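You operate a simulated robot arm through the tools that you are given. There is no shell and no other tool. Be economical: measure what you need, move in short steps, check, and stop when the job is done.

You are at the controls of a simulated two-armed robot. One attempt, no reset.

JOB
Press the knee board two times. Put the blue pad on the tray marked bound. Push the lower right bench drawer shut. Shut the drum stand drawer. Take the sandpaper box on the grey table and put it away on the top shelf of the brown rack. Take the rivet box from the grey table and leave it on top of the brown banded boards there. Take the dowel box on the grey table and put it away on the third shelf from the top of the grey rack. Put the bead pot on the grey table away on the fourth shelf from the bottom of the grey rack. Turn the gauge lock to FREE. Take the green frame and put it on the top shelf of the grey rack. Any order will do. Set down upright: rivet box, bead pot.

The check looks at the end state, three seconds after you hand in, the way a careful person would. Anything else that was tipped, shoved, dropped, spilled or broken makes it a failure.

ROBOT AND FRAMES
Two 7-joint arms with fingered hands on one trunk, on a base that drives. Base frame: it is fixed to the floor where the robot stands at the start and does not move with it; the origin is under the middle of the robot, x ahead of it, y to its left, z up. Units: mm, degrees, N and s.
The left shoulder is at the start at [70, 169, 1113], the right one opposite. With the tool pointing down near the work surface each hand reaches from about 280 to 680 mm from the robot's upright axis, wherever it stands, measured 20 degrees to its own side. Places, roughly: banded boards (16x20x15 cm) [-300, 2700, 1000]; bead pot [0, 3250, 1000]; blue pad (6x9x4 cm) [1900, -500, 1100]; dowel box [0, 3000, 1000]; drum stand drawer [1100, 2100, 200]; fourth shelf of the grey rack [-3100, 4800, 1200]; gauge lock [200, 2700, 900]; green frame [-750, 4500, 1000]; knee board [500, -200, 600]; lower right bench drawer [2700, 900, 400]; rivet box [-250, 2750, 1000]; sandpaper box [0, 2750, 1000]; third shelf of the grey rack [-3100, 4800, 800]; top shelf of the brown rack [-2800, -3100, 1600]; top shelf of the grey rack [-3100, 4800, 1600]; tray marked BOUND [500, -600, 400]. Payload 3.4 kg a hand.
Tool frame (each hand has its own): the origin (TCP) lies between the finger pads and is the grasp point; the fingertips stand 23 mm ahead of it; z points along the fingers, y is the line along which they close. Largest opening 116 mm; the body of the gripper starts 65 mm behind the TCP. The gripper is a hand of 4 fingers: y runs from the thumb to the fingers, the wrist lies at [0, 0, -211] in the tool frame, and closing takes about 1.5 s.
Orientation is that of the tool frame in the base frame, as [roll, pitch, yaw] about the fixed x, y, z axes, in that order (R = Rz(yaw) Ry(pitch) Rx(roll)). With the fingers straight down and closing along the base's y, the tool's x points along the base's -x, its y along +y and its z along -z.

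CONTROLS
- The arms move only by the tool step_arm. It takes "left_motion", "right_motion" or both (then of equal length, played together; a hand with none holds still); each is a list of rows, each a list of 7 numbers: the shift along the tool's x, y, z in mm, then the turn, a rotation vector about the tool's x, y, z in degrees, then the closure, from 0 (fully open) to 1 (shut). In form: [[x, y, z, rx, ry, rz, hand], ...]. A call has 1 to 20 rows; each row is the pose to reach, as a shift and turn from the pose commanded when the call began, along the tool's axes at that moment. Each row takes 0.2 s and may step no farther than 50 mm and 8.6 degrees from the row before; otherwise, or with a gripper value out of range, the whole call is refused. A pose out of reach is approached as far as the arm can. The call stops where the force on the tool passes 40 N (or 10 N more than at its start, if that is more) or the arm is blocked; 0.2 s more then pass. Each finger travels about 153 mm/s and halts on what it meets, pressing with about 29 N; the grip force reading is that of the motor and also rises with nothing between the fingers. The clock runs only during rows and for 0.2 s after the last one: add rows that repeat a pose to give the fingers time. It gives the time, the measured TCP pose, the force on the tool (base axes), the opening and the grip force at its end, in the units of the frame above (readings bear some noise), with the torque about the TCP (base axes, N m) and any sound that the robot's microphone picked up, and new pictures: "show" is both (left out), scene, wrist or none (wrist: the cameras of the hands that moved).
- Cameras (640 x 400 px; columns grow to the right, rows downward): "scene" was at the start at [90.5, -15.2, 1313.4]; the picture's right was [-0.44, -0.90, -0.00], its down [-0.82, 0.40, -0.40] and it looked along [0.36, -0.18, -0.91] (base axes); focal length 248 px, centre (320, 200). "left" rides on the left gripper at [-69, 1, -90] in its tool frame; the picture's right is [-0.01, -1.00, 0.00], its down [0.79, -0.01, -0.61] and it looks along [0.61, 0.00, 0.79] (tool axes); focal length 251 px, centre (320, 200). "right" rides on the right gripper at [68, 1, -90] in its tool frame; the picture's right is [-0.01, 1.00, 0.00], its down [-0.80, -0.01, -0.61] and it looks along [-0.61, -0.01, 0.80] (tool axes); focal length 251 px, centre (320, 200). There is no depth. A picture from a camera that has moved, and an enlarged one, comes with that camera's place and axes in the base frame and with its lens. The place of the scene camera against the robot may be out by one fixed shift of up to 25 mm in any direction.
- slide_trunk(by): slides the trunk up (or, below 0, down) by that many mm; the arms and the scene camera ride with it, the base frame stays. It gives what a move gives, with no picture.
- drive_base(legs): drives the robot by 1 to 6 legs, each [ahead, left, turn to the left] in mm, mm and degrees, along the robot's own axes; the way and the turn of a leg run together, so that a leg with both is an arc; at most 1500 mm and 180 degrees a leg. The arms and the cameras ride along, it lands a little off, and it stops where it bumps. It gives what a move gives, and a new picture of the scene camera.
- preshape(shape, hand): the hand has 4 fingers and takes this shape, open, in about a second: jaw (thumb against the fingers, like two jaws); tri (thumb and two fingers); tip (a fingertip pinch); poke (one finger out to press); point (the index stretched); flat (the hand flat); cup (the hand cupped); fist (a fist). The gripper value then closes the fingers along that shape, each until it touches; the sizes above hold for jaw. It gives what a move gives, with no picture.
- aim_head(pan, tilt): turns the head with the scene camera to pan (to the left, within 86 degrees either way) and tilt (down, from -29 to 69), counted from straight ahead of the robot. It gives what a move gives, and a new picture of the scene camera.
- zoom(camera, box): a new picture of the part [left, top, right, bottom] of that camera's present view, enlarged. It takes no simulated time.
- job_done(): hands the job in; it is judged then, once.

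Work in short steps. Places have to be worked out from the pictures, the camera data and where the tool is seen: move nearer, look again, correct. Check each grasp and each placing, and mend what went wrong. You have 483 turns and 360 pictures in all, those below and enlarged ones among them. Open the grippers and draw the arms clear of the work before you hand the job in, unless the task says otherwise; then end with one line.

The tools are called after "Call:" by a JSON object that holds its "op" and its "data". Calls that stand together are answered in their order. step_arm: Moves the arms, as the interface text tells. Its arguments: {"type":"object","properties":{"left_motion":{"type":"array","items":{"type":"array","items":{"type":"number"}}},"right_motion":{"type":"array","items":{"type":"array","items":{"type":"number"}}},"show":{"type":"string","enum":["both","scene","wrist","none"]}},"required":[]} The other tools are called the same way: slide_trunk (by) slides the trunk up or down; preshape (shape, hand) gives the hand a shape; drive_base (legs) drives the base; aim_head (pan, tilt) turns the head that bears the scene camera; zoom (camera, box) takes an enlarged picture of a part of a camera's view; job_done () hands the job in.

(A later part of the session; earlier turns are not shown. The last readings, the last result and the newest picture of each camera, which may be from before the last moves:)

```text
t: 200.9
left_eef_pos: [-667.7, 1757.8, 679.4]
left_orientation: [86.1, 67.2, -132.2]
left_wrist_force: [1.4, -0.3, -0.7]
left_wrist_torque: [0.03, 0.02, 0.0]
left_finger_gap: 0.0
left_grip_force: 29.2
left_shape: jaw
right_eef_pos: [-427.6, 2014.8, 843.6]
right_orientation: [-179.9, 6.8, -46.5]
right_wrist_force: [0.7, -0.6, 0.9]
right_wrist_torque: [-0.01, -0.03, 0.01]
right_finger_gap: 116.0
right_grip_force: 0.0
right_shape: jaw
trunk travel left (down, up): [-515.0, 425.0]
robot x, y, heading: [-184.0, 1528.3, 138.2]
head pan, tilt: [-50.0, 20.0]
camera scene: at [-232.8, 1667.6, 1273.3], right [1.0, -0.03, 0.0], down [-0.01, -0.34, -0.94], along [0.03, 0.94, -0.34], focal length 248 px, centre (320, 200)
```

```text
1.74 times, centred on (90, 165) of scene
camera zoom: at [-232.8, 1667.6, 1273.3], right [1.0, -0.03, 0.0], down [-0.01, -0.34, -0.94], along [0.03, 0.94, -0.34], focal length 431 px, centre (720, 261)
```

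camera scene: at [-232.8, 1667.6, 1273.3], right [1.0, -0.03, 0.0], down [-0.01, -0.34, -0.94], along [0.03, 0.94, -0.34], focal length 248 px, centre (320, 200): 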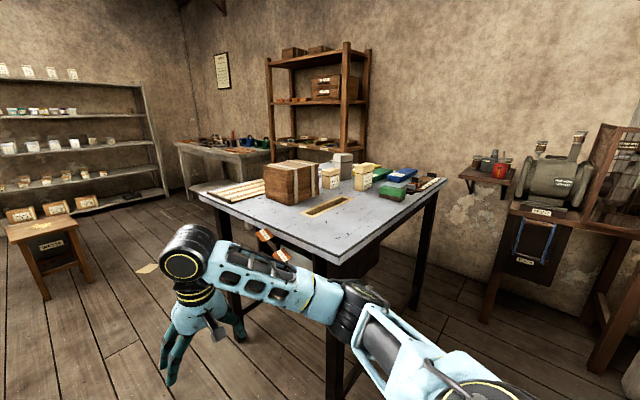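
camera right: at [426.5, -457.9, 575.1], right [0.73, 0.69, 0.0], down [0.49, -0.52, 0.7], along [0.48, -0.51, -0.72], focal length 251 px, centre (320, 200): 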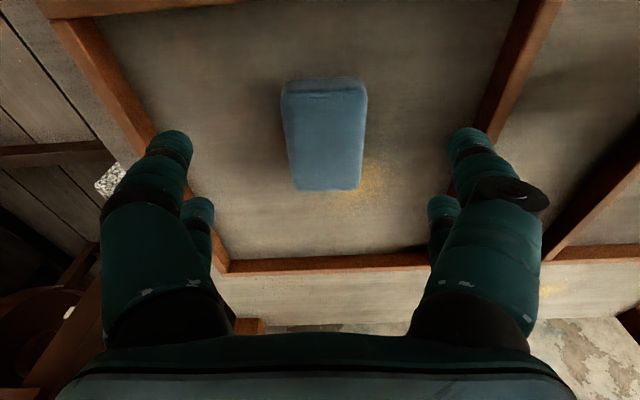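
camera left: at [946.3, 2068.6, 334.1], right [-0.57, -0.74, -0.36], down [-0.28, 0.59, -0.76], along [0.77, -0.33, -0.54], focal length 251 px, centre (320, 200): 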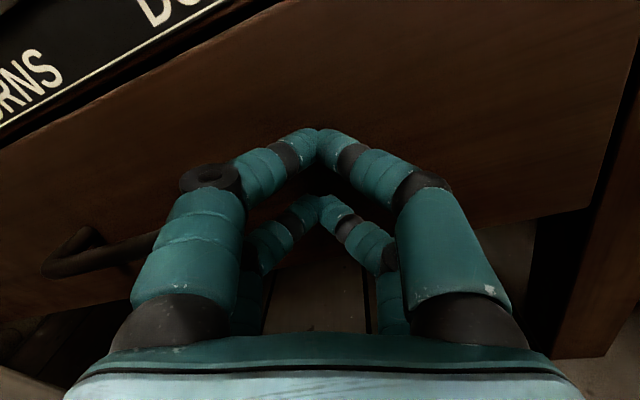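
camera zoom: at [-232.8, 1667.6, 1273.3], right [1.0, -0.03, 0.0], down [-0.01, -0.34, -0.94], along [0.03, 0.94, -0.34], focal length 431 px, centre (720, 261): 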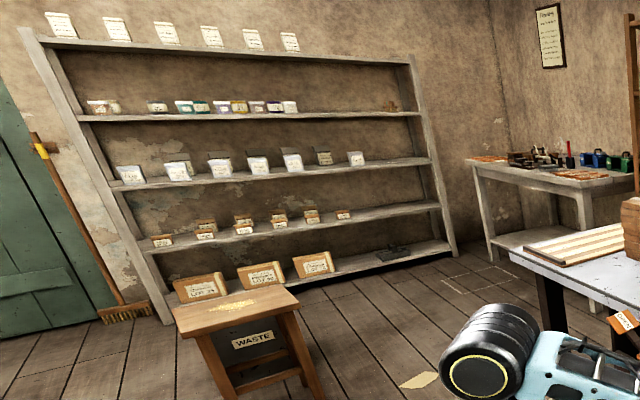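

The grey rack has five shelves and the objects stand on the grey table. Before going in, I'll return the left hand to pointing straight down here in the open.

Call:
{"op": "step_arm", "data": {"left_motion": [[-6, 8, -9, 1.7, 7.5, -1.3, 0.5], [-12, 15, -17, 3.5, 14.9, -2.5, 0], [-18, 23, -26, 5.2, 22.4, -3.8, 0], [-24, 31, -35, 6.9, 29.8, -5, 0], [-30, 38, -43, 8.6, 37.3, -6.3, 0], [-36, 46, -52, 10.4, 44.8, -7.5, 0], [-43, 54, -61, 12.1, 52.2, -8.8, 0], [-49, 61, -69, 13.8, 59.7, -10, 0], [-55, 69, -78, 15.5, 67.1, -11.3, 0], [-61, 77, -87, 17.3, 74.6, -12.5, 0], [-67, 84, -95, 19, 82, -13.8, 0], [-73, 92, -104, 20.7, 89.5, -15, 0]], "show": "none"}}

Call:
{"op": "slide_trunk", "data": {"by": 400}}

Call:
{"op": "aim_head", "data": {"pan": -50, "tilt": 30}}

```text
t: 201.4
left_eef_pos: [-680.7, 1728.9, 681.1]
left_orientation: [99.4, 57.7, -123.5]
left_wrist_force: [0.5, 1.3, -0.3]
left_wrist_torque: [0.01, -0.04, -0.02]
left_finger_gap: 92.5
left_grip_force: 0.0
left_shape: jaw
left hand out of reach, approached as far as the arm can: row 2
right_eef_pos: [-427.5, 2014.2, 844.9]
right_orientation: [-179.9, 6.8, -46.6]
right_wrist_force: [0.1, 0.2, 0.9]
right_wrist_torque: [0.04, 0.01, -0.03]
right_finger_gap: 115.8
right_grip_force: 0.0
right_shape: jaw
trunk travel left (down, up): [-515.0, 425.0]
robot x, y, heading: [-183.2, 1530.7, 138.2]
head pan, tilt: [-50.0, 20.0]
stopped in row 2 (left hand): the arm was blocked; the commanded pose is now the measured one
```

```text
t: 205.3
left_eef_pos: [-680.3, 1729.1, 1081.5]
left_orientation: [99.5, 57.7, -123.6]
left_wrist_force: [0.8, 0.0, -0.9]
left_wrist_torque: [-0.01, 0.01, -0.04]
left_finger_gap: 115.8
left_grip_force: 0.1
left_shape: jaw
right_eef_pos: [-427.0, 2014.3, 1244.4]
right_orientation: [-180.0, 6.8, -46.6]
right_wrist_force: [1.0, 0.5, -0.3]
right_wrist_torque: [-0.03, 0.0, 0.01]
right_finger_gap: 116.0
right_grip_force: 0.0
right_shape: jaw
trunk travel left (down, up): [-915.0, 25.0]
robot x, y, heading: [-188.0, 1528.8, 138.2]
head pan, tilt: [-50.0, 20.0]
```

```text
t: 206.0
left_eef_pos: [-679.2, 1728.4, 1082.8]
left_orientation: [99.4, 57.7, -123.5]
left_wrist_force: [-0.1, 0.4, 0.7]
left_wrist_torque: [-0.01, -0.03, 0.02]
left_finger_gap: 115.8
left_grip_force: 0.0
left_shape: jaw
right_eef_pos: [-427.0, 2014.4, 1244.4]
right_orientation: [-180.0, 6.8, -46.5]
right_wrist_force: [-0.7, 0.0, 0.0]
right_wrist_torque: [0.02, -0.02, 0.0]
right_finger_gap: 116.2
right_grip_force: 0.1
right_shape: jaw
trunk travel left (down, up): [-915.0, 25.0]
robot x, y, heading: [-186.3, 1532.2, 137.8]
head pan, tilt: [-50.0, 30.0]
camera scene: at [-232.9, 1665.0, 1657.3], right [1.0, -0.03, 0.0], down [-0.02, -0.5, -0.87], along [0.03, 0.87, -0.5], focal length 248 px, centre (320, 200)
```

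scene: 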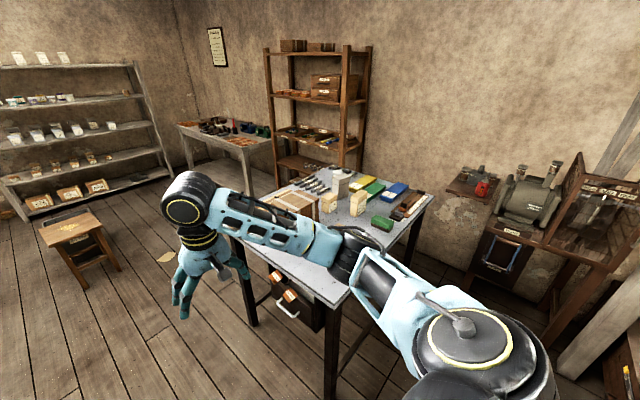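

The left arm stalled as before. Moving it out to the left first freed it last time, so I'll repeat that.

Call:
{"op": "step_arm", "data": {"left_motion": [[18, 28, 0, 0, 0, 0, 0], [35, 57, 0, 0, 0, 0, 0], [53, 85, 0, 0, 0, 0, 0], [71, 113, 0, 0, 0, 0, 0], [88, 142, 0, 0, 0, 0, 0], [106, 170, 0, 0, 0, 0, 0]], "show": "none"}}

```text
t: 207.4
left_eef_pos: [-812.9, 1577.6, 1080.5]
left_orientation: [99.4, 57.8, -123.5]
left_wrist_force: [-0.8, -0.6, -0.3]
left_wrist_torque: [0.03, -0.04, 0.02]
left_finger_gap: 116.0
left_grip_force: 0.0
left_shape: jaw
right_eef_pos: [-428.9, 2014.7, 1244.5]
right_orientation: [-179.8, 6.7, -46.4]
right_wrist_force: [0.2, -0.7, 0.3]
right_wrist_torque: [0.02, -0.01, -0.01]
right_finger_gap: 115.9
right_grip_force: 0.0
right_shape: jaw
trunk travel left (down, up): [-915.0, 25.0]
robot x, y, heading: [-186.3, 1526.4, 138.1]
head pan, tilt: [-50.0, 30.0]
```

Call:
{"op": "step_arm", "data": {"left_motion": [[0, 0, 0, 2.2, 7.5, -2.3, 0], [0, 0, 0, 4.4, 15, -4.6, 0], [0, 0, 0, 6.6, 22.5, -6.9, 0], [0, 0, 0, 8.8, 30, -9.2, 0], [0, 0, 0, 11, 37.5, -11.5, 0], [0, 0, 0, 13.1, 45, -13.9, 0], [0, 0, 0, 15.3, 52.5, -16.2, 0], [0, 0, 0, 17.5, 60, -18.5, 0], [0, 0, 0, 19.7, 67.5, -20.8, 0], [0, 0, 0, 21.9, 75, -23.1, 0], [0, 0, 0, 24.1, 82.5, -25.4, 0]], "show": "none"}}

```text
t: 209.8
left_eef_pos: [-813.7, 1580.1, 1081.3]
left_orientation: [-179.8, -0.2, -41.9]
left_wrist_force: [0.3, 0.1, -0.2]
left_wrist_torque: [-0.04, -0.02, -0.02]
left_finger_gap: 115.9
left_grip_force: 0.0
left_shape: jaw
right_eef_pos: [-427.8, 2016.0, 1244.4]
right_orientation: [-179.9, 6.7, -46.5]
right_wrist_force: [-0.5, 0.7, -0.3]
right_wrist_torque: [0.01, 0.0, 0.0]
right_finger_gap: 116.0
right_grip_force: 0.1
right_shape: jaw
trunk travel left (down, up): [-915.0, 25.0]
robot x, y, heading: [-186.9, 1530.3, 137.8]
head pan, tilt: [-50.0, 30.0]
```

Left hand is straight down again. Now I'll sidestep right into the gap, facing the table's end, and look down at it.

Call:
{"op": "drive_base", "data": {"legs": [[0, -1000, 0]]}}

Call:
{"op": "aim_head", "data": {"pan": 0, "tilt": 40}}

```text
t: 215.0
left_eef_pos: [-133.4, 2332.3, 1081.4]
left_orientation: [-179.8, 0.0, -42.3]
left_wrist_force: [-0.4, -1.2, -0.2]
left_wrist_torque: [-0.02, 0.0, -0.04]
left_finger_gap: 115.7
left_grip_force: 0.0
left_shape: jaw
right_eef_pos: [253.6, 2764.7, 1244.4]
right_orientation: [-179.9, 6.8, -47.0]
right_wrist_force: [-0.3, 0.3, -0.3]
right_wrist_torque: [0.01, -0.02, 0.01]
right_finger_gap: 116.2
right_grip_force: 0.0
right_shape: jaw
trunk travel left (down, up): [-915.0, 25.0]
robot x, y, heading: [496.1, 2279.4, 137.7]
head pan, tilt: [-50.0, 30.0]
camera scene: at [445.5, 2413.8, 1657.3], right [1.0, -0.04, 0.0], down [-0.02, -0.5, -0.87], along [0.04, 0.87, -0.5], focal length 248 px, centre (320, 200)
```

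scene: 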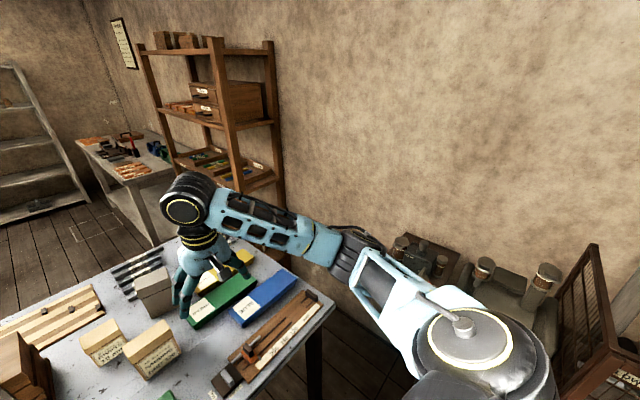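

```text
t: 216.2
left_eef_pos: [-134.0, 2333.9, 1081.6]
left_orientation: [-179.8, 0.1, -42.4]
left_wrist_force: [0.1, -0.3, -0.3]
left_wrist_torque: [0.06, -0.02, -0.02]
left_finger_gap: 116.0
left_grip_force: 0.0
left_shape: jaw
right_eef_pos: [254.4, 2765.1, 1244.2]
right_orientation: [-179.9, 6.9, -47.0]
right_wrist_force: [-1.4, 0.0, 0.4]
right_wrist_torque: [0.0, -0.04, -0.02]
right_finger_gap: 115.9
right_grip_force: 0.0
right_shape: jaw
trunk travel left (down, up): [-915.0, 25.0]
robot x, y, heading: [490.9, 2280.9, 137.6]
head pan, tilt: [0.0, 40.0]
camera scene: at [379.6, 2381.4, 1641.9], right [0.67, 0.74, 0.0], down [0.47, -0.43, -0.77], along [-0.57, 0.52, -0.64], focal length 248 px, centre (320, 200)
```

scene: 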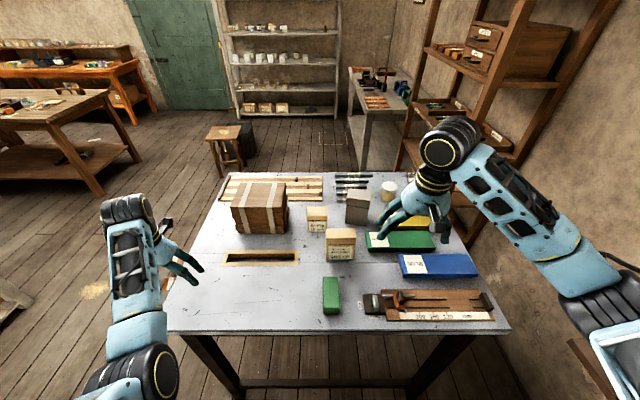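

Excellent overview of the table. I'll zoom to read labels.

Call:
{"op": "zoom", "data": {"camera": "scene", "box": [220, 165, 440, 275]}}

Call:
{"op": "zoom", "data": {"camera": "scene", "box": [310, 240, 520, 340]}}

Call:
{"op": "zoom", "data": {"camera": "scene", "box": [210, 0, 350, 130]}}

```text
2.91 times, centred on (330, 220) of scene
camera zoom: at [379.6, 2381.4, 1641.9], right [0.67, 0.74, 0.0], down [0.47, -0.43, -0.77], along [-0.57, 0.52, -0.64], focal length 721 px, centre (291, 142)
```

zoom: 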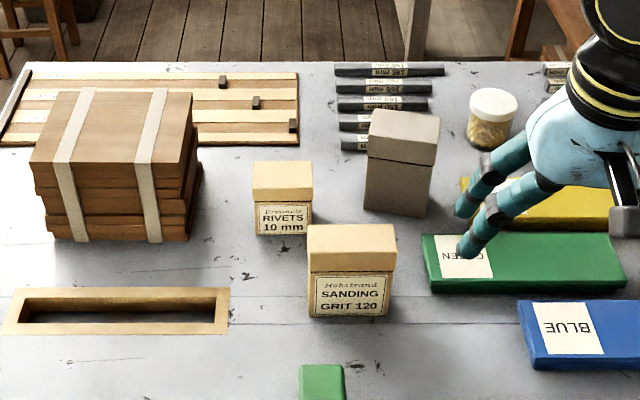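

```text
3.05 times, centred on (415, 290) of scene
camera zoom: at [379.6, 2381.4, 1641.9], right [0.67, 0.74, 0.0], down [0.47, -0.43, -0.77], along [-0.57, 0.52, -0.64], focal length 755 px, centre (30, -74)
```

zoom: 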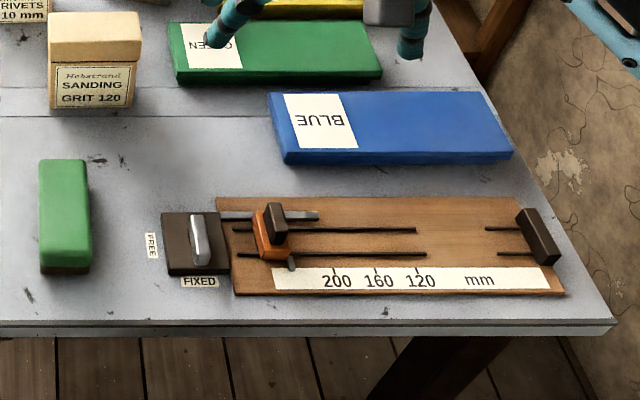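

```text
3.08 times, centred on (280, 65) of scene
camera zoom: at [379.6, 2381.4, 1641.9], right [0.67, 0.74, 0.0], down [0.47, -0.43, -0.77], along [-0.57, 0.52, -0.64], focal length 762 px, centre (443, 615)
```

zoom: 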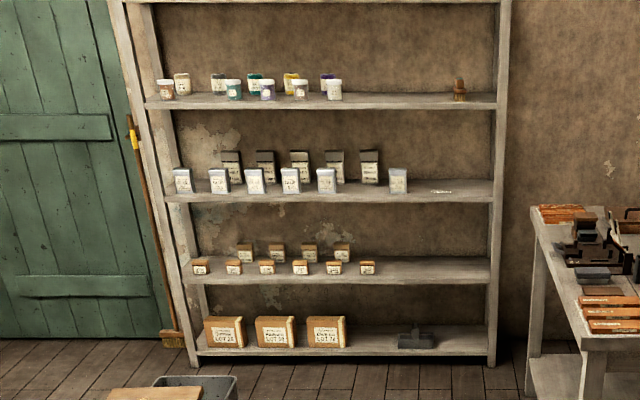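

Labels are clear: RIVETS is the small cream box, SANDING GRIT 120 the larger cream one, the grey box must be dowels, and the jar is the bead pot. The gauge lock lever is at FIXED, and FREE is a quarter turn clockwise. I'll lower the right hand over it for a close look.

Call:
{"op": "step_arm", "data": {"right_motion": [[0, 8, 38, 0, 2, 0, 0], [0, 17, 75, 0, 4, 0, 0], [0, 26, 110, 0, 6, 0, 0], [0, 34, 130, 0, 6.8, 0, 0]]}}

```text
t: 217.2
left_eef_pos: [-133.3, 2334.3, 1080.7]
left_orientation: [-179.8, -0.1, -42.5]
left_wrist_force: [-0.1, -0.1, 0.3]
left_wrist_torque: [-0.01, 0.0, 0.01]
left_finger_gap: 115.9
left_grip_force: 0.0
left_shape: jaw
right_eef_pos: [218.6, 2753.7, 1115.3]
right_orientation: [-179.9, 0.0, -46.9]
right_wrist_force: [-0.4, 0.5, 0.3]
right_wrist_torque: [-0.03, 0.0, 0.03]
right_finger_gap: 116.2
right_grip_force: 0.1
right_shape: jaw
trunk travel left (down, up): [-915.0, 25.0]
robot x, y, heading: [489.7, 2280.7, 137.5]
head pan, tilt: [0.0, 40.0]
camera scene: at [379.2, 2381.4, 1641.9], right [0.67, 0.74, 0.0], down [0.48, -0.43, -0.77], along [-0.57, 0.52, -0.64], focal length 248 px, centre (320, 200)
camera right: at [265.6, 2703.9, 1205.1], right [-0.74, -0.68, 0.0], down [-0.54, 0.59, 0.61], along [-0.41, 0.45, -0.8], focal length 251 px, centre (320, 200)
```

scene: 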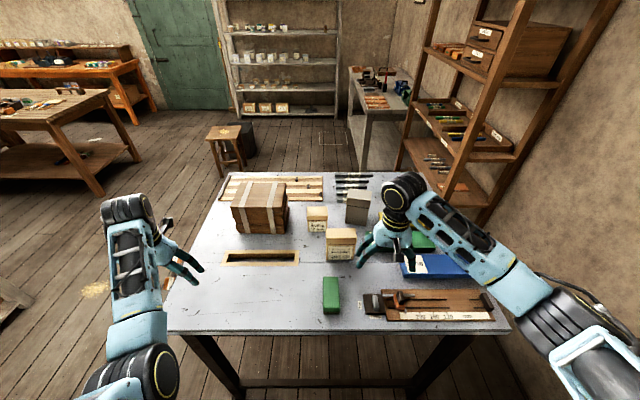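
right: 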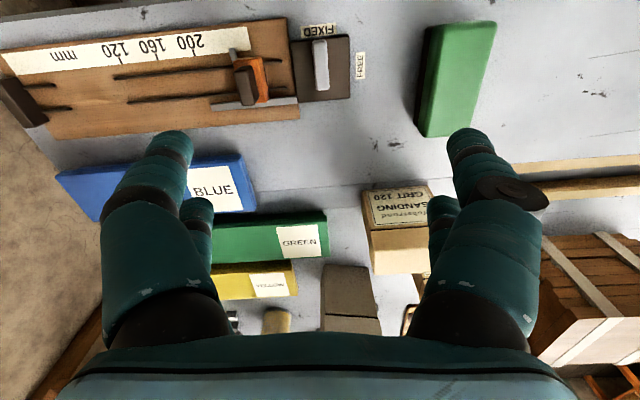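

The wrist view puts the lever about 29 mm back toward me. I'll shift back and descend 60 to triangulate again.

Call:
{"op": "step_arm", "data": {"right_motion": [[15, 0, 25, 0, 0, 0, 0.4], [29, 0, 45, 0, 0, 0, 0.55], [29, 0, 60, 0, 0, 0, 0.55]], "show": "wrist"}}

```text
t: 218.0
left_eef_pos: [-133.5, 2332.8, 1080.7]
left_orientation: [-179.8, 0.0, -42.5]
left_wrist_force: [-1.2, -0.8, -0.5]
left_wrist_torque: [0.0, 0.01, 0.02]
left_finger_gap: 116.2
left_grip_force: 0.0
left_shape: jaw
right_eef_pos: [238.5, 2733.1, 1055.8]
right_orientation: [-179.9, 0.0, -47.0]
right_wrist_force: [-0.2, -0.6, 0.3]
right_wrist_torque: [0.0, 0.03, 0.02]
right_finger_gap: 52.8
right_grip_force: 0.0
right_shape: jaw
trunk travel left (down, up): [-915.0, 25.0]
robot x, y, heading: [493.4, 2275.6, 137.7]
head pan, tilt: [0.0, 40.0]
camera right: at [286.1, 2682.5, 1144.6], right [-0.74, -0.68, 0.0], down [-0.54, 0.59, 0.61], along [-0.41, 0.45, -0.79], focal length 251 px, centre (320, 200)
```

right: 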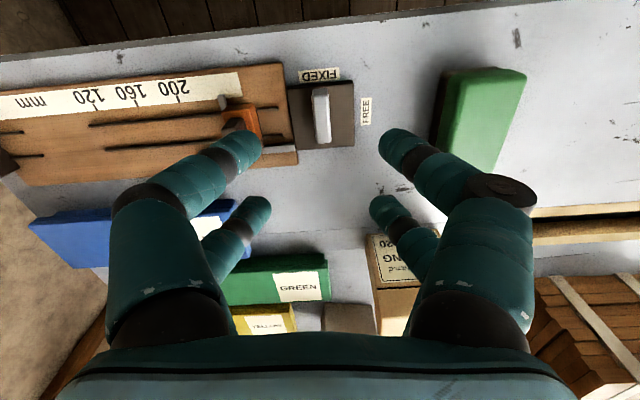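

Triangulated: the lever top is at (237,2735,932), directly under the TCP. I'll narrow the fingers to about 40 mm and descend to straddle it.

Call:
{"op": "step_arm", "data": {"right_motion": [[0, 0, 30, 0, 0, 0, 0.64], [0, 0, 60, 0, 0, 0, 0.64], [0, 0, 85, 0, 0, 0, 0.64], [0, 0, 95, 0, 0, 0, 0.64]], "show": "wrist"}}

```text
t: 219.0
left_eef_pos: [-134.1, 2333.8, 1081.5]
left_orientation: [-179.8, 0.0, -42.4]
left_wrist_force: [0.3, 0.5, -0.3]
left_wrist_torque: [0.0, -0.01, 0.01]
left_finger_gap: 116.3
left_grip_force: 0.1
left_shape: jaw
right_eef_pos: [238.7, 2733.2, 959.8]
right_orientation: [-179.8, 0.0, -47.1]
right_wrist_force: [-0.1, -0.3, -0.7]
right_wrist_torque: [0.03, 0.02, -0.01]
right_finger_gap: 42.4
right_grip_force: 0.1
right_shape: jaw
trunk travel left (down, up): [-915.0, 25.0]
robot x, y, heading: [490.7, 2277.3, 137.7]
head pan, tilt: [0.0, 40.0]
camera right: at [285.6, 2682.7, 1050.1], right [-0.74, -0.68, 0.0], down [-0.54, 0.59, 0.61], along [-0.41, 0.45, -0.79], focal length 251 px, centre (320, 200)
```

right: 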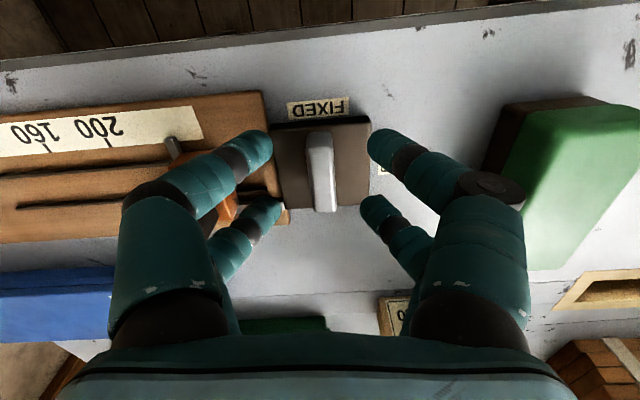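

The lever is centred between the finger pairs. I'll descend 18 more and close on it.

Call:
{"op": "step_arm", "data": {"right_motion": [[0, 0, 8, 0, 0, 0, 0.64], [0, 0, 14, 0, 0, 0, 0.64], [0, 0, 18, 0, 0, 0, 0.7], [0, 0, 18, 0, 0, 0, 0.85], [0, 0, 18, 0, 0, 0, 0.95], [0, 0, 18, 0, 0, 0, 1]], "show": "wrist"}}

```text
t: 220.4
left_eef_pos: [-134.6, 2333.2, 1080.2]
left_orientation: [-179.8, -0.1, -42.3]
left_wrist_force: [0.4, -0.3, -0.5]
left_wrist_torque: [-0.03, 0.01, 0.01]
left_finger_gap: 115.7
left_grip_force: 0.0
left_shape: jaw
right_eef_pos: [238.4, 2730.8, 941.6]
right_orientation: [-179.9, -0.1, -47.0]
right_wrist_force: [0.2, -7.9, -6.0]
right_wrist_torque: [-0.05, 0.1, -0.12]
right_finger_gap: 3.4
right_grip_force: 29.4
right_shape: jaw
trunk travel left (down, up): [-915.0, 25.0]
robot x, y, heading: [490.3, 2277.7, 137.6]
head pan, tilt: [0.0, 40.0]
camera right: at [285.6, 2681.2, 1031.9], right [-0.74, -0.68, 0.0], down [-0.54, 0.59, 0.61], along [-0.41, 0.45, -0.8], focal length 251 px, centre (320, 200)
```

right: 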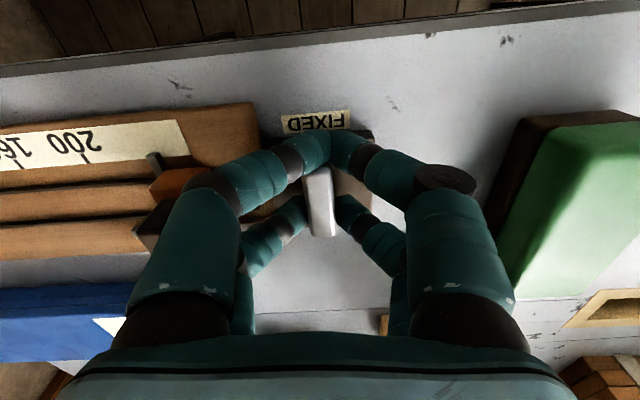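

The front finger pair closed past the lever's near end. I'll reopen, shift 15 mm ahead and close again so both pairs hold it.

Call:
{"op": "step_arm", "data": {"right_motion": [[0, 0, 0, 0, 0, 0, 0.6], [0, 0, 0, 0, 0, 0, 0.6], [-8, 0, 0, 0, 0, 0, 0.6], [-15, 0, 0, 0, 0, 0, 0.6], [-15, 0, 0, 0, 0, 0, 0.9], [-15, 0, 0, 0, 0, 0, 1], [-15, 0, 0, 0, 0, 0, 1]], "show": "wrist"}}

```text
t: 222.0
left_eef_pos: [-134.6, 2333.3, 1081.3]
left_orientation: [-179.8, -0.1, -42.3]
left_wrist_force: [0.0, 0.6, 1.5]
left_wrist_torque: [0.0, 0.0, -0.03]
left_finger_gap: 116.2
left_grip_force: 0.2
left_shape: jaw
right_eef_pos: [228.6, 2744.5, 941.9]
right_orientation: [-179.8, 0.0, -47.0]
right_wrist_force: [-1.0, 1.1, 0.0]
right_wrist_torque: [0.05, 0.0, -0.01]
right_finger_gap: 1.1
right_grip_force: 29.0
right_shape: jaw
trunk travel left (down, up): [-915.0, 25.0]
robot x, y, heading: [490.3, 2276.4, 137.6]
head pan, tilt: [0.0, 40.0]
camera right: at [275.8, 2693.6, 1032.0], right [-0.74, -0.68, 0.0], down [-0.54, 0.59, 0.61], along [-0.41, 0.45, -0.8], focal length 251 px, centre (320, 200)
```

right: 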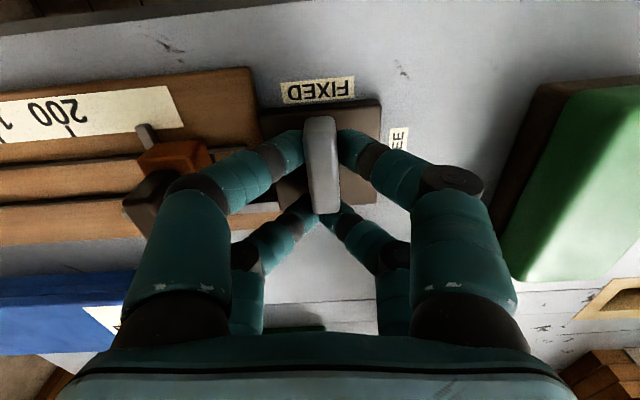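

The front pair now grips the lever near its pivot. I'll raise 3 mm and rotate 90° clockwise about the lever's centre.

Call:
{"op": "step_arm", "data": {"right_motion": [[0, -1.8, -3, 0, 0, 8, 1], [0.5, -3.5, -3, 0, 0, 16, 1], [1.1, -5.2, -3, 0, 0, 24, 1], [1.9, -6.7, -3, 0, 0, 32, 1], [3, -8.2, -3, 0, 0, 40, 1], [4.2, -9.4, -3, 0, 0, 48, 1]], "show": "both"}}

```text
t: 223.4
left_eef_pos: [-139.3, 2328.9, 1078.6]
left_orientation: [-179.5, 0.0, -42.4]
left_wrist_force: [0.1, -0.6, -0.4]
left_wrist_torque: [0.0, -0.01, -0.04]
left_finger_gap: 116.0
left_grip_force: 0.0
left_shape: jaw
right_eef_pos: [234.7, 2743.2, 943.1]
right_orientation: [-179.7, 0.0, -95.0]
right_wrist_force: [-11.6, -25.2, -25.5]
right_wrist_torque: [0.04, 0.1, 0.18]
right_finger_gap: 0.0
right_grip_force: 29.3
right_shape: jaw
trunk travel left (down, up): [-915.0, 25.0]
robot x, y, heading: [493.2, 2278.7, 137.7]
head pan, tilt: [0.0, 40.0]
camera scene: at [372.8, 2377.9, 1641.5], right [0.67, 0.74, 0.0], down [0.48, -0.43, -0.76], along [-0.56, 0.52, -0.64], focal length 248 px, centre (320, 200)
camera right: at [228.2, 2675.7, 1035.0], right [-1.0, 0.1, 0.0], down [0.07, 0.79, 0.61], along [0.06, 0.6, -0.79], focal length 251 px, centre (320, 200)
```

scene: 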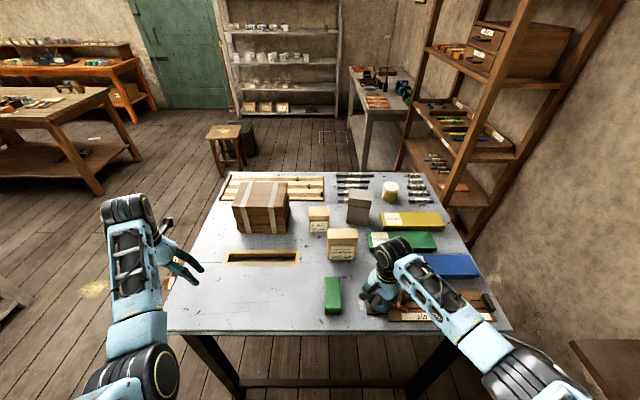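
right: 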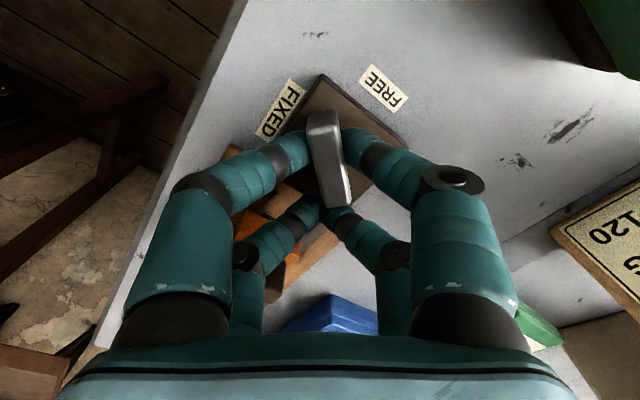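

The lever has turned about 45°, but side forces are building. I'll open the fingers to relax, and look.

Call:
{"op": "step_arm", "data": {"right_motion": [[0, 0, 0, 0, 0, 0, 0.75], [0, 0, 0, 0, 0, 0, 0.7], [0, 0, 0, 0, 0, 0, 0.7]], "show": "wrist"}}

```text
t: 224.2
left_eef_pos: [-134.4, 2332.9, 1080.6]
left_orientation: [-179.7, -0.1, -42.4]
left_wrist_force: [0.3, 0.0, -0.5]
left_wrist_torque: [0.02, -0.01, -0.01]
left_finger_gap: 115.7
left_grip_force: 0.1
left_shape: jaw
right_eef_pos: [237.9, 2747.4, 945.8]
right_orientation: [-179.9, 0.2, -95.1]
right_wrist_force: [-0.4, -0.3, -0.1]
right_wrist_torque: [0.02, 0.01, 0.03]
right_finger_gap: 34.5
right_grip_force: 0.1
right_shape: jaw
trunk travel left (down, up): [-915.0, 25.0]
robot x, y, heading: [488.8, 2280.9, 137.7]
head pan, tilt: [0.0, 40.0]
camera right: at [232.6, 2679.8, 1035.7], right [-1.0, 0.1, 0.0], down [0.08, 0.79, 0.61], along [0.06, 0.61, -0.79], focal length 251 px, centre (320, 200)
```

right: 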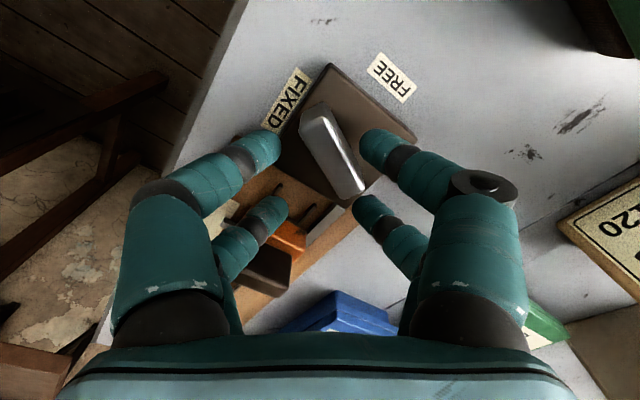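

The lever is about 34° along and FREE needs roughly 56° more. I'll recentre 5 mm, regrip and turn the hand another 50° about the lever's pivot.

Call:
{"op": "step_arm", "data": {"right_motion": [[0, 5, 0, 0, 0, 0, 0.7], [0, 5, 0, 0, 0, 0, 0.95], [0, 5, 0, 0, 0, 0, 1], [0.1, 2.8, 0, 0, 0, 7, 1], [0.5, 0.6, 0, 0, 0, 14, 1], [1.2, -1.5, 0, 0, 0, 21, 1], [2.1, -3.4, 0, 0, 0, 28, 1], [3.3, -5.3, 0, 0, 0, 35, 1], [4.6, -7, 0, 0, 0, 42, 1], [6.2, -8.6, 0, 0, 0, 49, 1]], "show": "wrist"}}

```text
t: 226.4
left_eef_pos: [-141.7, 2333.0, 1077.4]
left_orientation: [-179.4, -0.4, -42.3]
left_wrist_force: [-0.2, 0.1, -0.3]
left_wrist_torque: [-0.01, -0.04, 0.01]
left_finger_gap: 115.9
left_grip_force: 0.0
left_shape: jaw
right_eef_pos: [239.2, 2738.8, 944.9]
right_orientation: [-180.0, 0.2, -144.0]
right_wrist_force: [-33.7, -2.4, 3.3]
right_wrist_torque: [0.08, 0.64, 0.15]
right_finger_gap: 0.2
right_grip_force: 29.5
right_shape: jaw
trunk travel left (down, up): [-915.0, 25.0]
robot x, y, heading: [489.5, 2279.8, 137.7]
head pan, tilt: [0.0, 40.0]
camera right: at [184.2, 2699.2, 1034.9], right [-0.58, 0.81, 0.0], down [0.64, 0.46, 0.61], along [0.5, 0.35, -0.79], focal length 251 px, centre (320, 200)
```

right: 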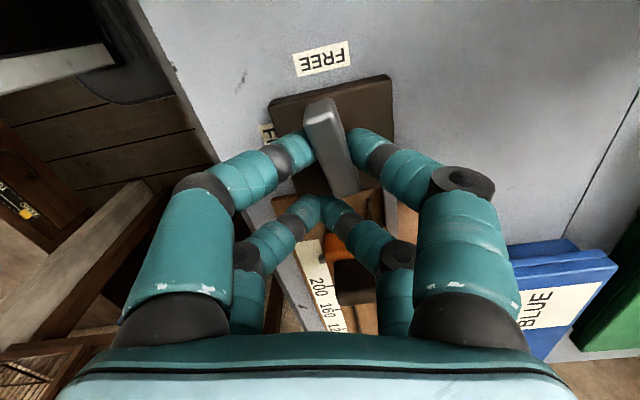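

Nearly at FREE, with about 15° left. I'll relax the side load slightly and turn 16° more.

Call:
{"op": "step_arm", "data": {"right_motion": [[4, 3, 0, 0, 0, 5, 1], [6, 2, 0, 0, 0, 10, 1], [7, 1, 0, 0, 0, 16, 1], [7, 0, 0, 0, 0, 20, 1]], "show": "wrist"}}

```text
t: 227.4
left_eef_pos: [-138.6, 2331.6, 1078.6]
left_orientation: [-179.5, 0.0, -42.3]
left_wrist_force: [0.1, 0.3, -0.5]
left_wrist_torque: [-0.01, -0.03, 0.0]
left_finger_gap: 115.9
left_grip_force: 0.0
left_shape: jaw
right_eef_pos: [237.1, 2734.1, 945.7]
right_orientation: [180.0, 0.3, -164.1]
right_wrist_force: [-21.9, -3.4, 5.7]
right_wrist_torque: [0.03, 0.5, 0.57]
right_finger_gap: 1.2
right_grip_force: 29.1
right_shape: jaw
trunk travel left (down, up): [-915.0, 25.0]
robot x, y, heading: [491.3, 2280.3, 137.7]
head pan, tilt: [0.0, 40.0]
camera right: at [171.8, 2716.7, 1034.6], right [-0.27, 0.96, 0.0], down [0.76, 0.21, 0.61], along [0.59, 0.16, -0.79], focal length 251 px, centre (320, 200)
```

right: 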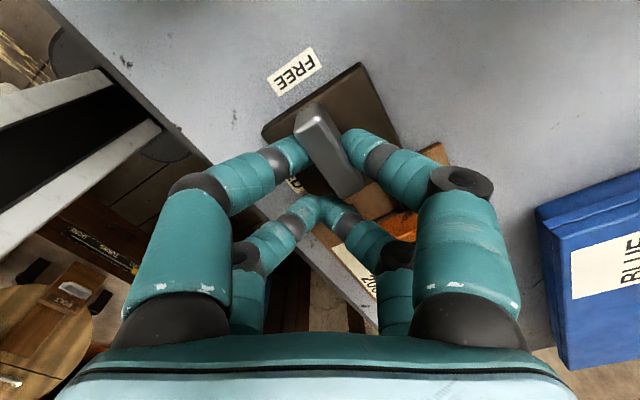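

The lever looks perpendicular to the FREE edge now. I'll open, lift and check.

Call:
{"op": "step_arm", "data": {"right_motion": [[0, 0, 0, 0, 0, 0, 0.7], [0, 0, 0, 0, 0, 0, 0.6], [0, 0, -30, 0, 0, 0, 0.6], [0, 0, -70, 0, 0, 0, 0.6], [0, 0, -110, 0, 0, 0, 0.3]], "show": "wrist"}}

```text
t: 228.6
left_eef_pos: [-133.2, 2332.4, 1079.8]
left_orientation: [-179.8, -0.1, -42.3]
left_wrist_force: [-0.2, -0.8, -0.8]
left_wrist_torque: [-0.02, 0.03, 0.03]
left_finger_gap: 115.8
left_grip_force: 0.0
left_shape: jaw
right_eef_pos: [243.3, 2735.8, 1058.6]
right_orientation: [180.0, 0.1, -164.0]
right_wrist_force: [-0.2, -0.3, -0.2]
right_wrist_torque: [-0.02, 0.04, 0.0]
right_finger_gap: 80.9
right_grip_force: 0.0
right_shape: jaw
trunk travel left (down, up): [-915.0, 25.0]
robot x, y, heading: [493.2, 2278.9, 137.7]
head pan, tilt: [0.0, 40.0]
camera right: at [177.0, 2719.0, 1147.8], right [-0.27, 0.96, 0.0], down [0.77, 0.21, 0.61], along [0.59, 0.16, -0.79], focal length 251 px, centre (320, 200)
```

right: 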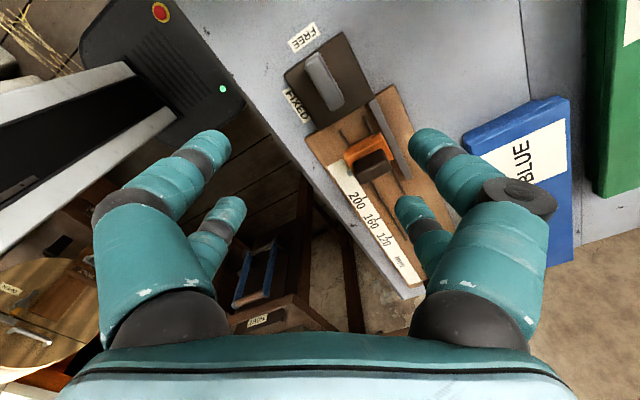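

Call:
{"op": "zoom", "data": {"camera": "right", "box": [260, 10, 440, 150]}}

Call:
{"op": "zoom", "data": {"camera": "scene", "box": [310, 260, 520, 340]}}

```text
2.86 times, centred on (350, 80) of right
camera zoom: at [177.0, 2719.0, 1147.8], right [-0.27, 0.96, 0.0], down [0.77, 0.21, 0.61], along [0.59, 0.16, -0.79], focal length 718 px, centre (234, 543)
```

zoom: 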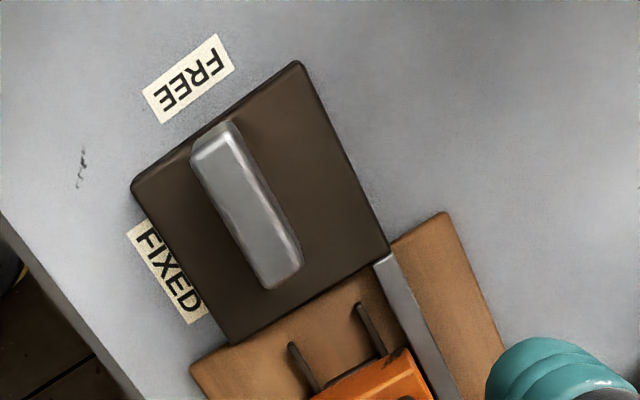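

```text
3.05 times, centred on (415, 300) of scene
camera zoom: at [380.9, 2381.3, 1641.9], right [0.67, 0.74, 0.0], down [0.47, -0.43, -0.77], along [-0.57, 0.52, -0.64], focal length 755 px, centre (30, -105)
```

zoom: 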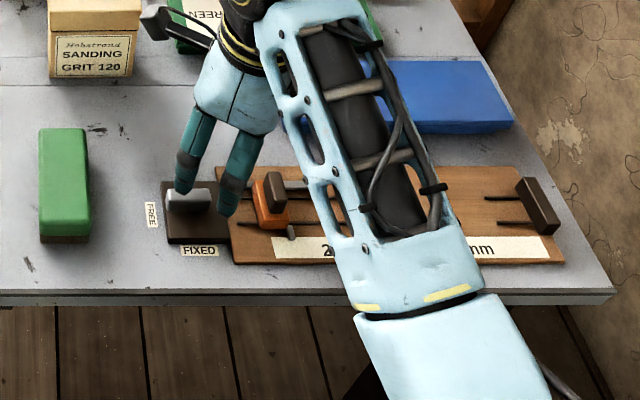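

The lever is exactly at FREE and the gauge stop hasn't moved. Next the rivet box: I'll raise both hands and drive closer to the table edge.

Call:
{"op": "step_arm", "data": {"right_motion": [[0, 0, -40, 0, 0, -8, 0], [0, 0, -80, 0, 0, -16, 0], [0, 0, -120, 0, 0, -24, 0], [0, 0, -160, 0, 0, -32, 0], [0, 0, -180, 0, 0, -40, 0], [0, 0, -180, 0, 0, -48, 0], [0, 0, -180, 0, 0, -56, 0], [0, 0, -180, 0, 0, -62, 0]], "left_motion": [[0, 0, -20, 0, 0, 0, 0], [0, 0, -40, 0, 0, 0, 0], [0, 0, -60, 0, 0, 0, 0], [0, 0, -80, 0, 0, 0, 0], [0, 0, -100, 0, 0, 0, 0], [0, 0, -120, 0, 0, 0, 0], [0, 0, -140, 0, 0, 0, 0], [0, 0, -160, 0, 0, 0, 0]], "show": "none"}}

Call:
{"op": "drive_base", "data": {"legs": [[200, 0, 0]]}}

Call:
{"op": "aim_head", "data": {"pan": 5, "tilt": 50}}

```text
t: 230.4
left_eef_pos: [-132.4, 2332.7, 1242.3]
left_orientation: [-179.8, 0.1, -42.4]
left_wrist_force: [-0.1, 0.7, -1.1]
left_wrist_torque: [0.01, 0.02, -0.01]
left_finger_gap: 115.9
left_grip_force: 0.0
left_shape: jaw
right_eef_pos: [241.9, 2735.6, 1235.7]
right_orientation: [-180.0, 0.1, -101.9]
right_wrist_force: [-1.0, -0.1, 0.3]
right_wrist_torque: [-0.01, 0.02, 0.01]
right_finger_gap: 116.0
right_grip_force: 0.1
right_shape: jaw
trunk travel left (down, up): [-915.0, 25.0]
robot x, y, heading: [493.3, 2274.6, 137.5]
head pan, tilt: [0.0, 40.0]
```

```text
t: 232.0
left_eef_pos: [-280.1, 2463.2, 1244.8]
left_orientation: [-179.8, 0.2, -42.0]
left_wrist_force: [0.6, 0.2, 0.2]
left_wrist_torque: [0.0, 0.01, -0.04]
left_finger_gap: 115.7
left_grip_force: 0.0
left_shape: jaw
right_eef_pos: [92.8, 2866.5, 1238.0]
right_orientation: [179.9, 0.1, -101.6]
right_wrist_force: [0.8, 0.0, 0.7]
right_wrist_torque: [0.01, 0.03, 0.01]
right_finger_gap: 116.0
right_grip_force: 0.0
right_shape: jaw
trunk travel left (down, up): [-915.0, 25.0]
robot x, y, heading: [340.7, 2417.5, 137.9]
head pan, tilt: [0.0, 40.0]
camera scene: at [234.3, 2512.9, 1642.4], right [0.67, 0.74, 0.0], down [0.47, -0.43, -0.77], along [-0.57, 0.52, -0.64], focal length 248 px, centre (320, 200)
```

scene: 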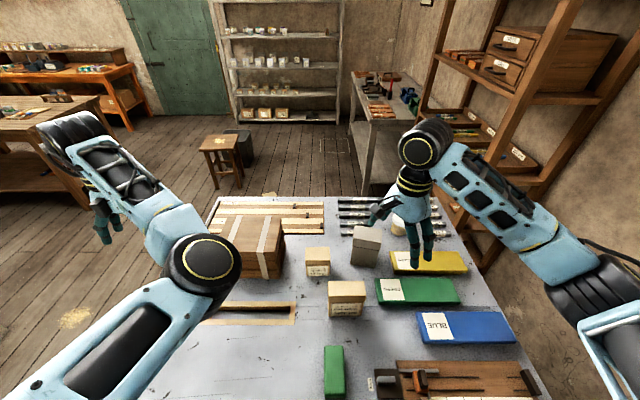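

```text
t: 232.7
left_eef_pos: [-282.8, 2465.7, 1243.0]
left_orientation: [-179.8, 0.0, -42.0]
left_wrist_force: [0.1, -0.1, 0.8]
left_wrist_torque: [0.02, 0.01, 0.03]
left_finger_gap: 115.9
left_grip_force: 0.1
left_shape: jaw
right_eef_pos: [90.2, 2870.8, 1234.1]
right_orientation: [180.0, 0.1, -101.7]
right_wrist_force: [0.2, 0.1, -0.5]
right_wrist_torque: [-0.03, 0.0, -0.02]
right_finger_gap: 115.9
right_grip_force: 0.0
right_shape: jaw
trunk travel left (down, up): [-915.0, 25.0]
robot x, y, heading: [343.3, 2414.1, 137.9]
head pan, tilt: [5.0, 50.0]
camera scene: at [232.4, 2505.6, 1627.8], right [0.6, 0.8, 0.0], down [0.61, -0.46, -0.64], along [-0.51, 0.39, -0.77], focal length 248 px, centre (320, 200)
```

scene: 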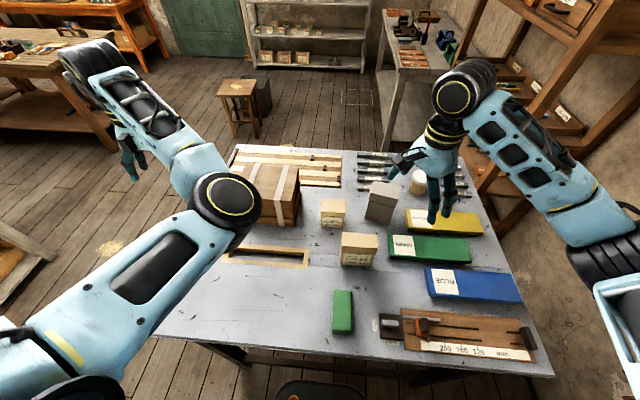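

Triangulation puts the rivet box top at about (-116,2823,1005), straight ahead of me. I'll bring the left hand over it at height.

Call:
{"op": "step_arm", "data": {"left_motion": [[-11, -38, 0, 0, 0, 0, 0], [-23, -75, 0, 0, 0, 0, 0], [-34, -113, 0, 0, 0, 0, 0], [-46, -151, 0, 0, 0, 0, 0], [-57, -188, 0, 0, 0, 0, 0], [-69, -226, 0, 0, 0, 0, 0], [-80, -264, 0, 0, 0, 0, 0], [-92, -302, 0, 0, 0, 0, 0], [-103, -339, 0, 0, 0, 0, 0], [-115, -377, 0, 0, 0, 0, 0]]}}

```text
t: 234.9
left_eef_pos: [-108.0, 2813.1, 1244.1]
left_orientation: [-179.8, 0.0, -41.9]
left_wrist_force: [0.1, -0.2, -1.4]
left_wrist_torque: [-0.03, 0.01, 0.02]
left_finger_gap: 115.7
left_grip_force: 0.0
left_shape: jaw
left hand out of reach, approached as far as the arm can: row 1, 2, 3, 4, 5, 6, 7, 8, 10
right_eef_pos: [91.6, 2871.3, 1235.4]
right_orientation: [180.0, -0.1, -101.7]
right_wrist_force: [0.3, -0.6, -0.1]
right_wrist_torque: [0.02, 0.0, -0.01]
right_finger_gap: 115.7
right_grip_force: 0.0
right_shape: jaw
trunk travel left (down, up): [-915.0, 25.0]
robot x, y, heading: [339.8, 2412.1, 137.8]
head pan, tilt: [5.0, 50.0]
camera scene: at [233.2, 2507.0, 1627.7], right [0.6, 0.8, 0.0], down [0.61, -0.46, -0.64], along [-0.51, 0.39, -0.77], focal length 248 px, centre (320, 200)
camera left: at [-159.6, 2857.5, 1332.7], right [0.66, 0.75, 0.0], down [0.59, -0.53, 0.61], along [0.46, -0.4, -0.8], focal length 251 px, centre (320, 200)
```

scene: 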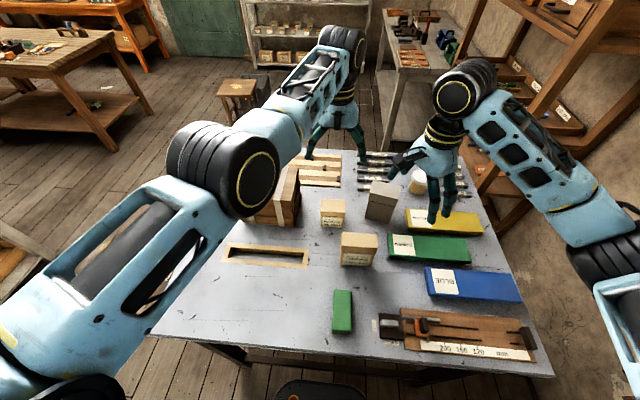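
left: 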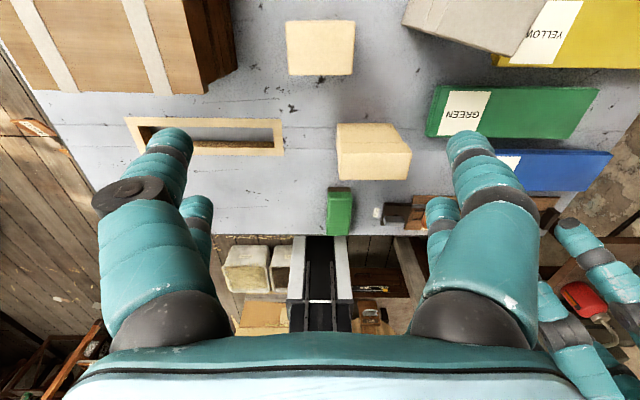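

The wrist camera shows the rivet box about 32 mm farther ahead than the TCP. I'll move ahead 30 and descend to z 1110.

Call:
{"op": "step_arm", "data": {"left_motion": [[-10, 0, 40, 0, 0, 0, 0], [-20, 0, 80, 0, 0, 0, 0], [-30, 0, 110, 0, 0, 0, 0], [-30, 0, 134, 0, 0, 0, 0]], "show": "wrist"}}

```text
t: 235.9
left_eef_pos: [-118.1, 2803.9, 1119.1]
left_orientation: [-179.8, 0.0, -42.1]
left_wrist_force: [0.0, 0.7, -0.2]
left_wrist_torque: [0.0, 0.0, -0.03]
left_finger_gap: 116.1
left_grip_force: 0.0
left_shape: jaw
left hand out of reach, approached as far as the arm can: row 1, 2, 3, 4
right_eef_pos: [90.2, 2870.5, 1234.9]
right_orientation: [-179.9, 0.1, -101.7]
right_wrist_force: [-0.8, 0.3, -0.5]
right_wrist_torque: [-0.02, 0.02, -0.02]
right_finger_gap: 115.8
right_grip_force: 0.1
right_shape: jaw
trunk travel left (down, up): [-915.0, 25.0]
robot x, y, heading: [350.6, 2416.9, 138.1]
head pan, tilt: [5.0, 50.0]
camera left: at [-168.5, 2849.3, 1207.9], right [0.66, 0.75, 0.0], down [0.59, -0.53, 0.61], along [0.46, -0.4, -0.79], focal length 251 px, centre (320, 200)
```

left: 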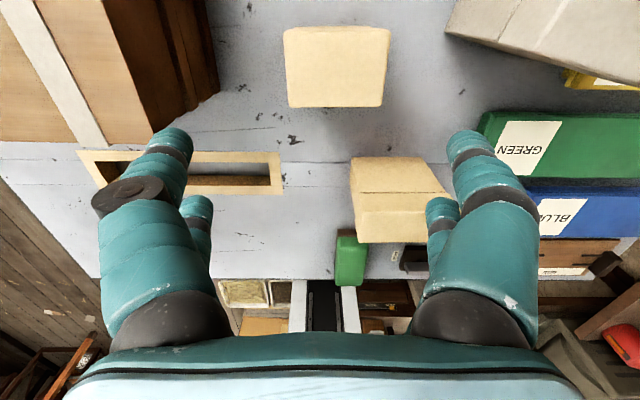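

Rivet box top centre is about (-135,2837,1008), which is 35 beyond reach. I'll drive 45 closer, slowly to the table edge.

Call:
{"op": "drive_base", "data": {"legs": [[45, 0, 0]]}}

Call:
{"op": "step_arm", "data": {"left_motion": [[0, -6, 10, 0, 0, 0, 0], [0, -12, 15, 0, 0, 0, 0]], "show": "wrist"}}

```text
t: 236.8
left_eef_pos: [-142.5, 2827.0, 1124.2]
left_orientation: [-179.9, 0.4, -42.1]
left_wrist_force: [0.4, -0.5, -0.3]
left_wrist_torque: [0.06, 0.05, 0.0]
left_finger_gap: 115.8
left_grip_force: 0.1
left_shape: jaw
right_eef_pos: [64.5, 2892.9, 1238.8]
right_orientation: [179.7, 0.3, -101.8]
right_wrist_force: [0.5, -0.8, 1.3]
right_wrist_torque: [0.04, 0.05, 0.02]
right_finger_gap: 115.8
right_grip_force: 0.1
right_shape: jaw
trunk travel left (down, up): [-915.0, 25.0]
robot x, y, heading: [312.9, 2445.9, 138.2]
head pan, tilt: [5.0, 50.0]
camera scene: at [208.7, 2527.1, 1628.8], right [0.6, 0.8, 0.0], down [0.61, -0.46, -0.65], along [-0.52, 0.39, -0.76], focal length 248 px, centre (320, 200)
```

scene: 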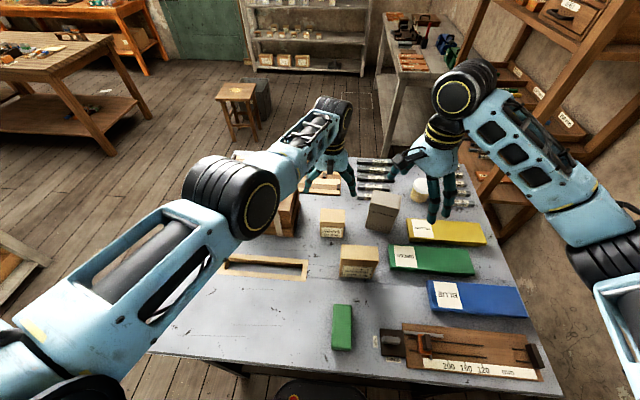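

```text
t: 237.4
left_eef_pos: [-134.7, 2833.5, 1107.3]
left_orientation: [-179.8, 0.2, -42.1]
left_wrist_force: [0.5, -0.3, 0.3]
left_wrist_torque: [-0.03, 0.01, 0.01]
left_finger_gap: 116.0
left_grip_force: 0.0
left_shape: jaw
left hand out of reach, approached as far as the arm can: row 1, 2
right_eef_pos: [60.1, 2897.1, 1236.7]
right_orientation: [179.8, 0.1, -101.6]
right_wrist_force: [0.0, -0.3, 0.1]
right_wrist_torque: [0.03, -0.03, 0.0]
right_finger_gap: 115.8
right_grip_force: 0.1
right_shape: jaw
trunk travel left (down, up): [-915.0, 25.0]
robot x, y, heading: [311.7, 2443.4, 137.8]
head pan, tilt: [5.0, 50.0]
camera left: at [-185.9, 2878.8, 1196.5], right [0.66, 0.75, 0.0], down [0.59, -0.53, 0.6], along [0.45, -0.4, -0.8], focal length 251 px, centre (320, 200)
```

left: 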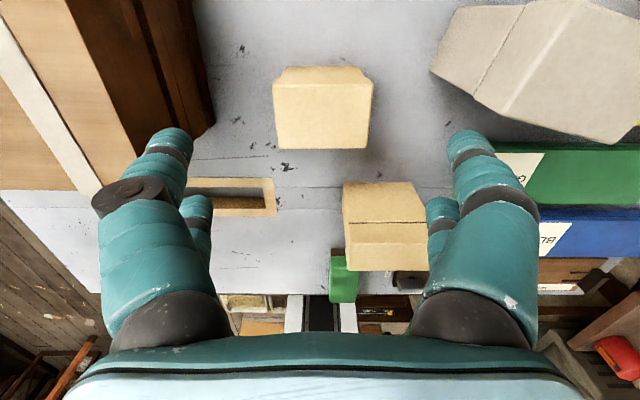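

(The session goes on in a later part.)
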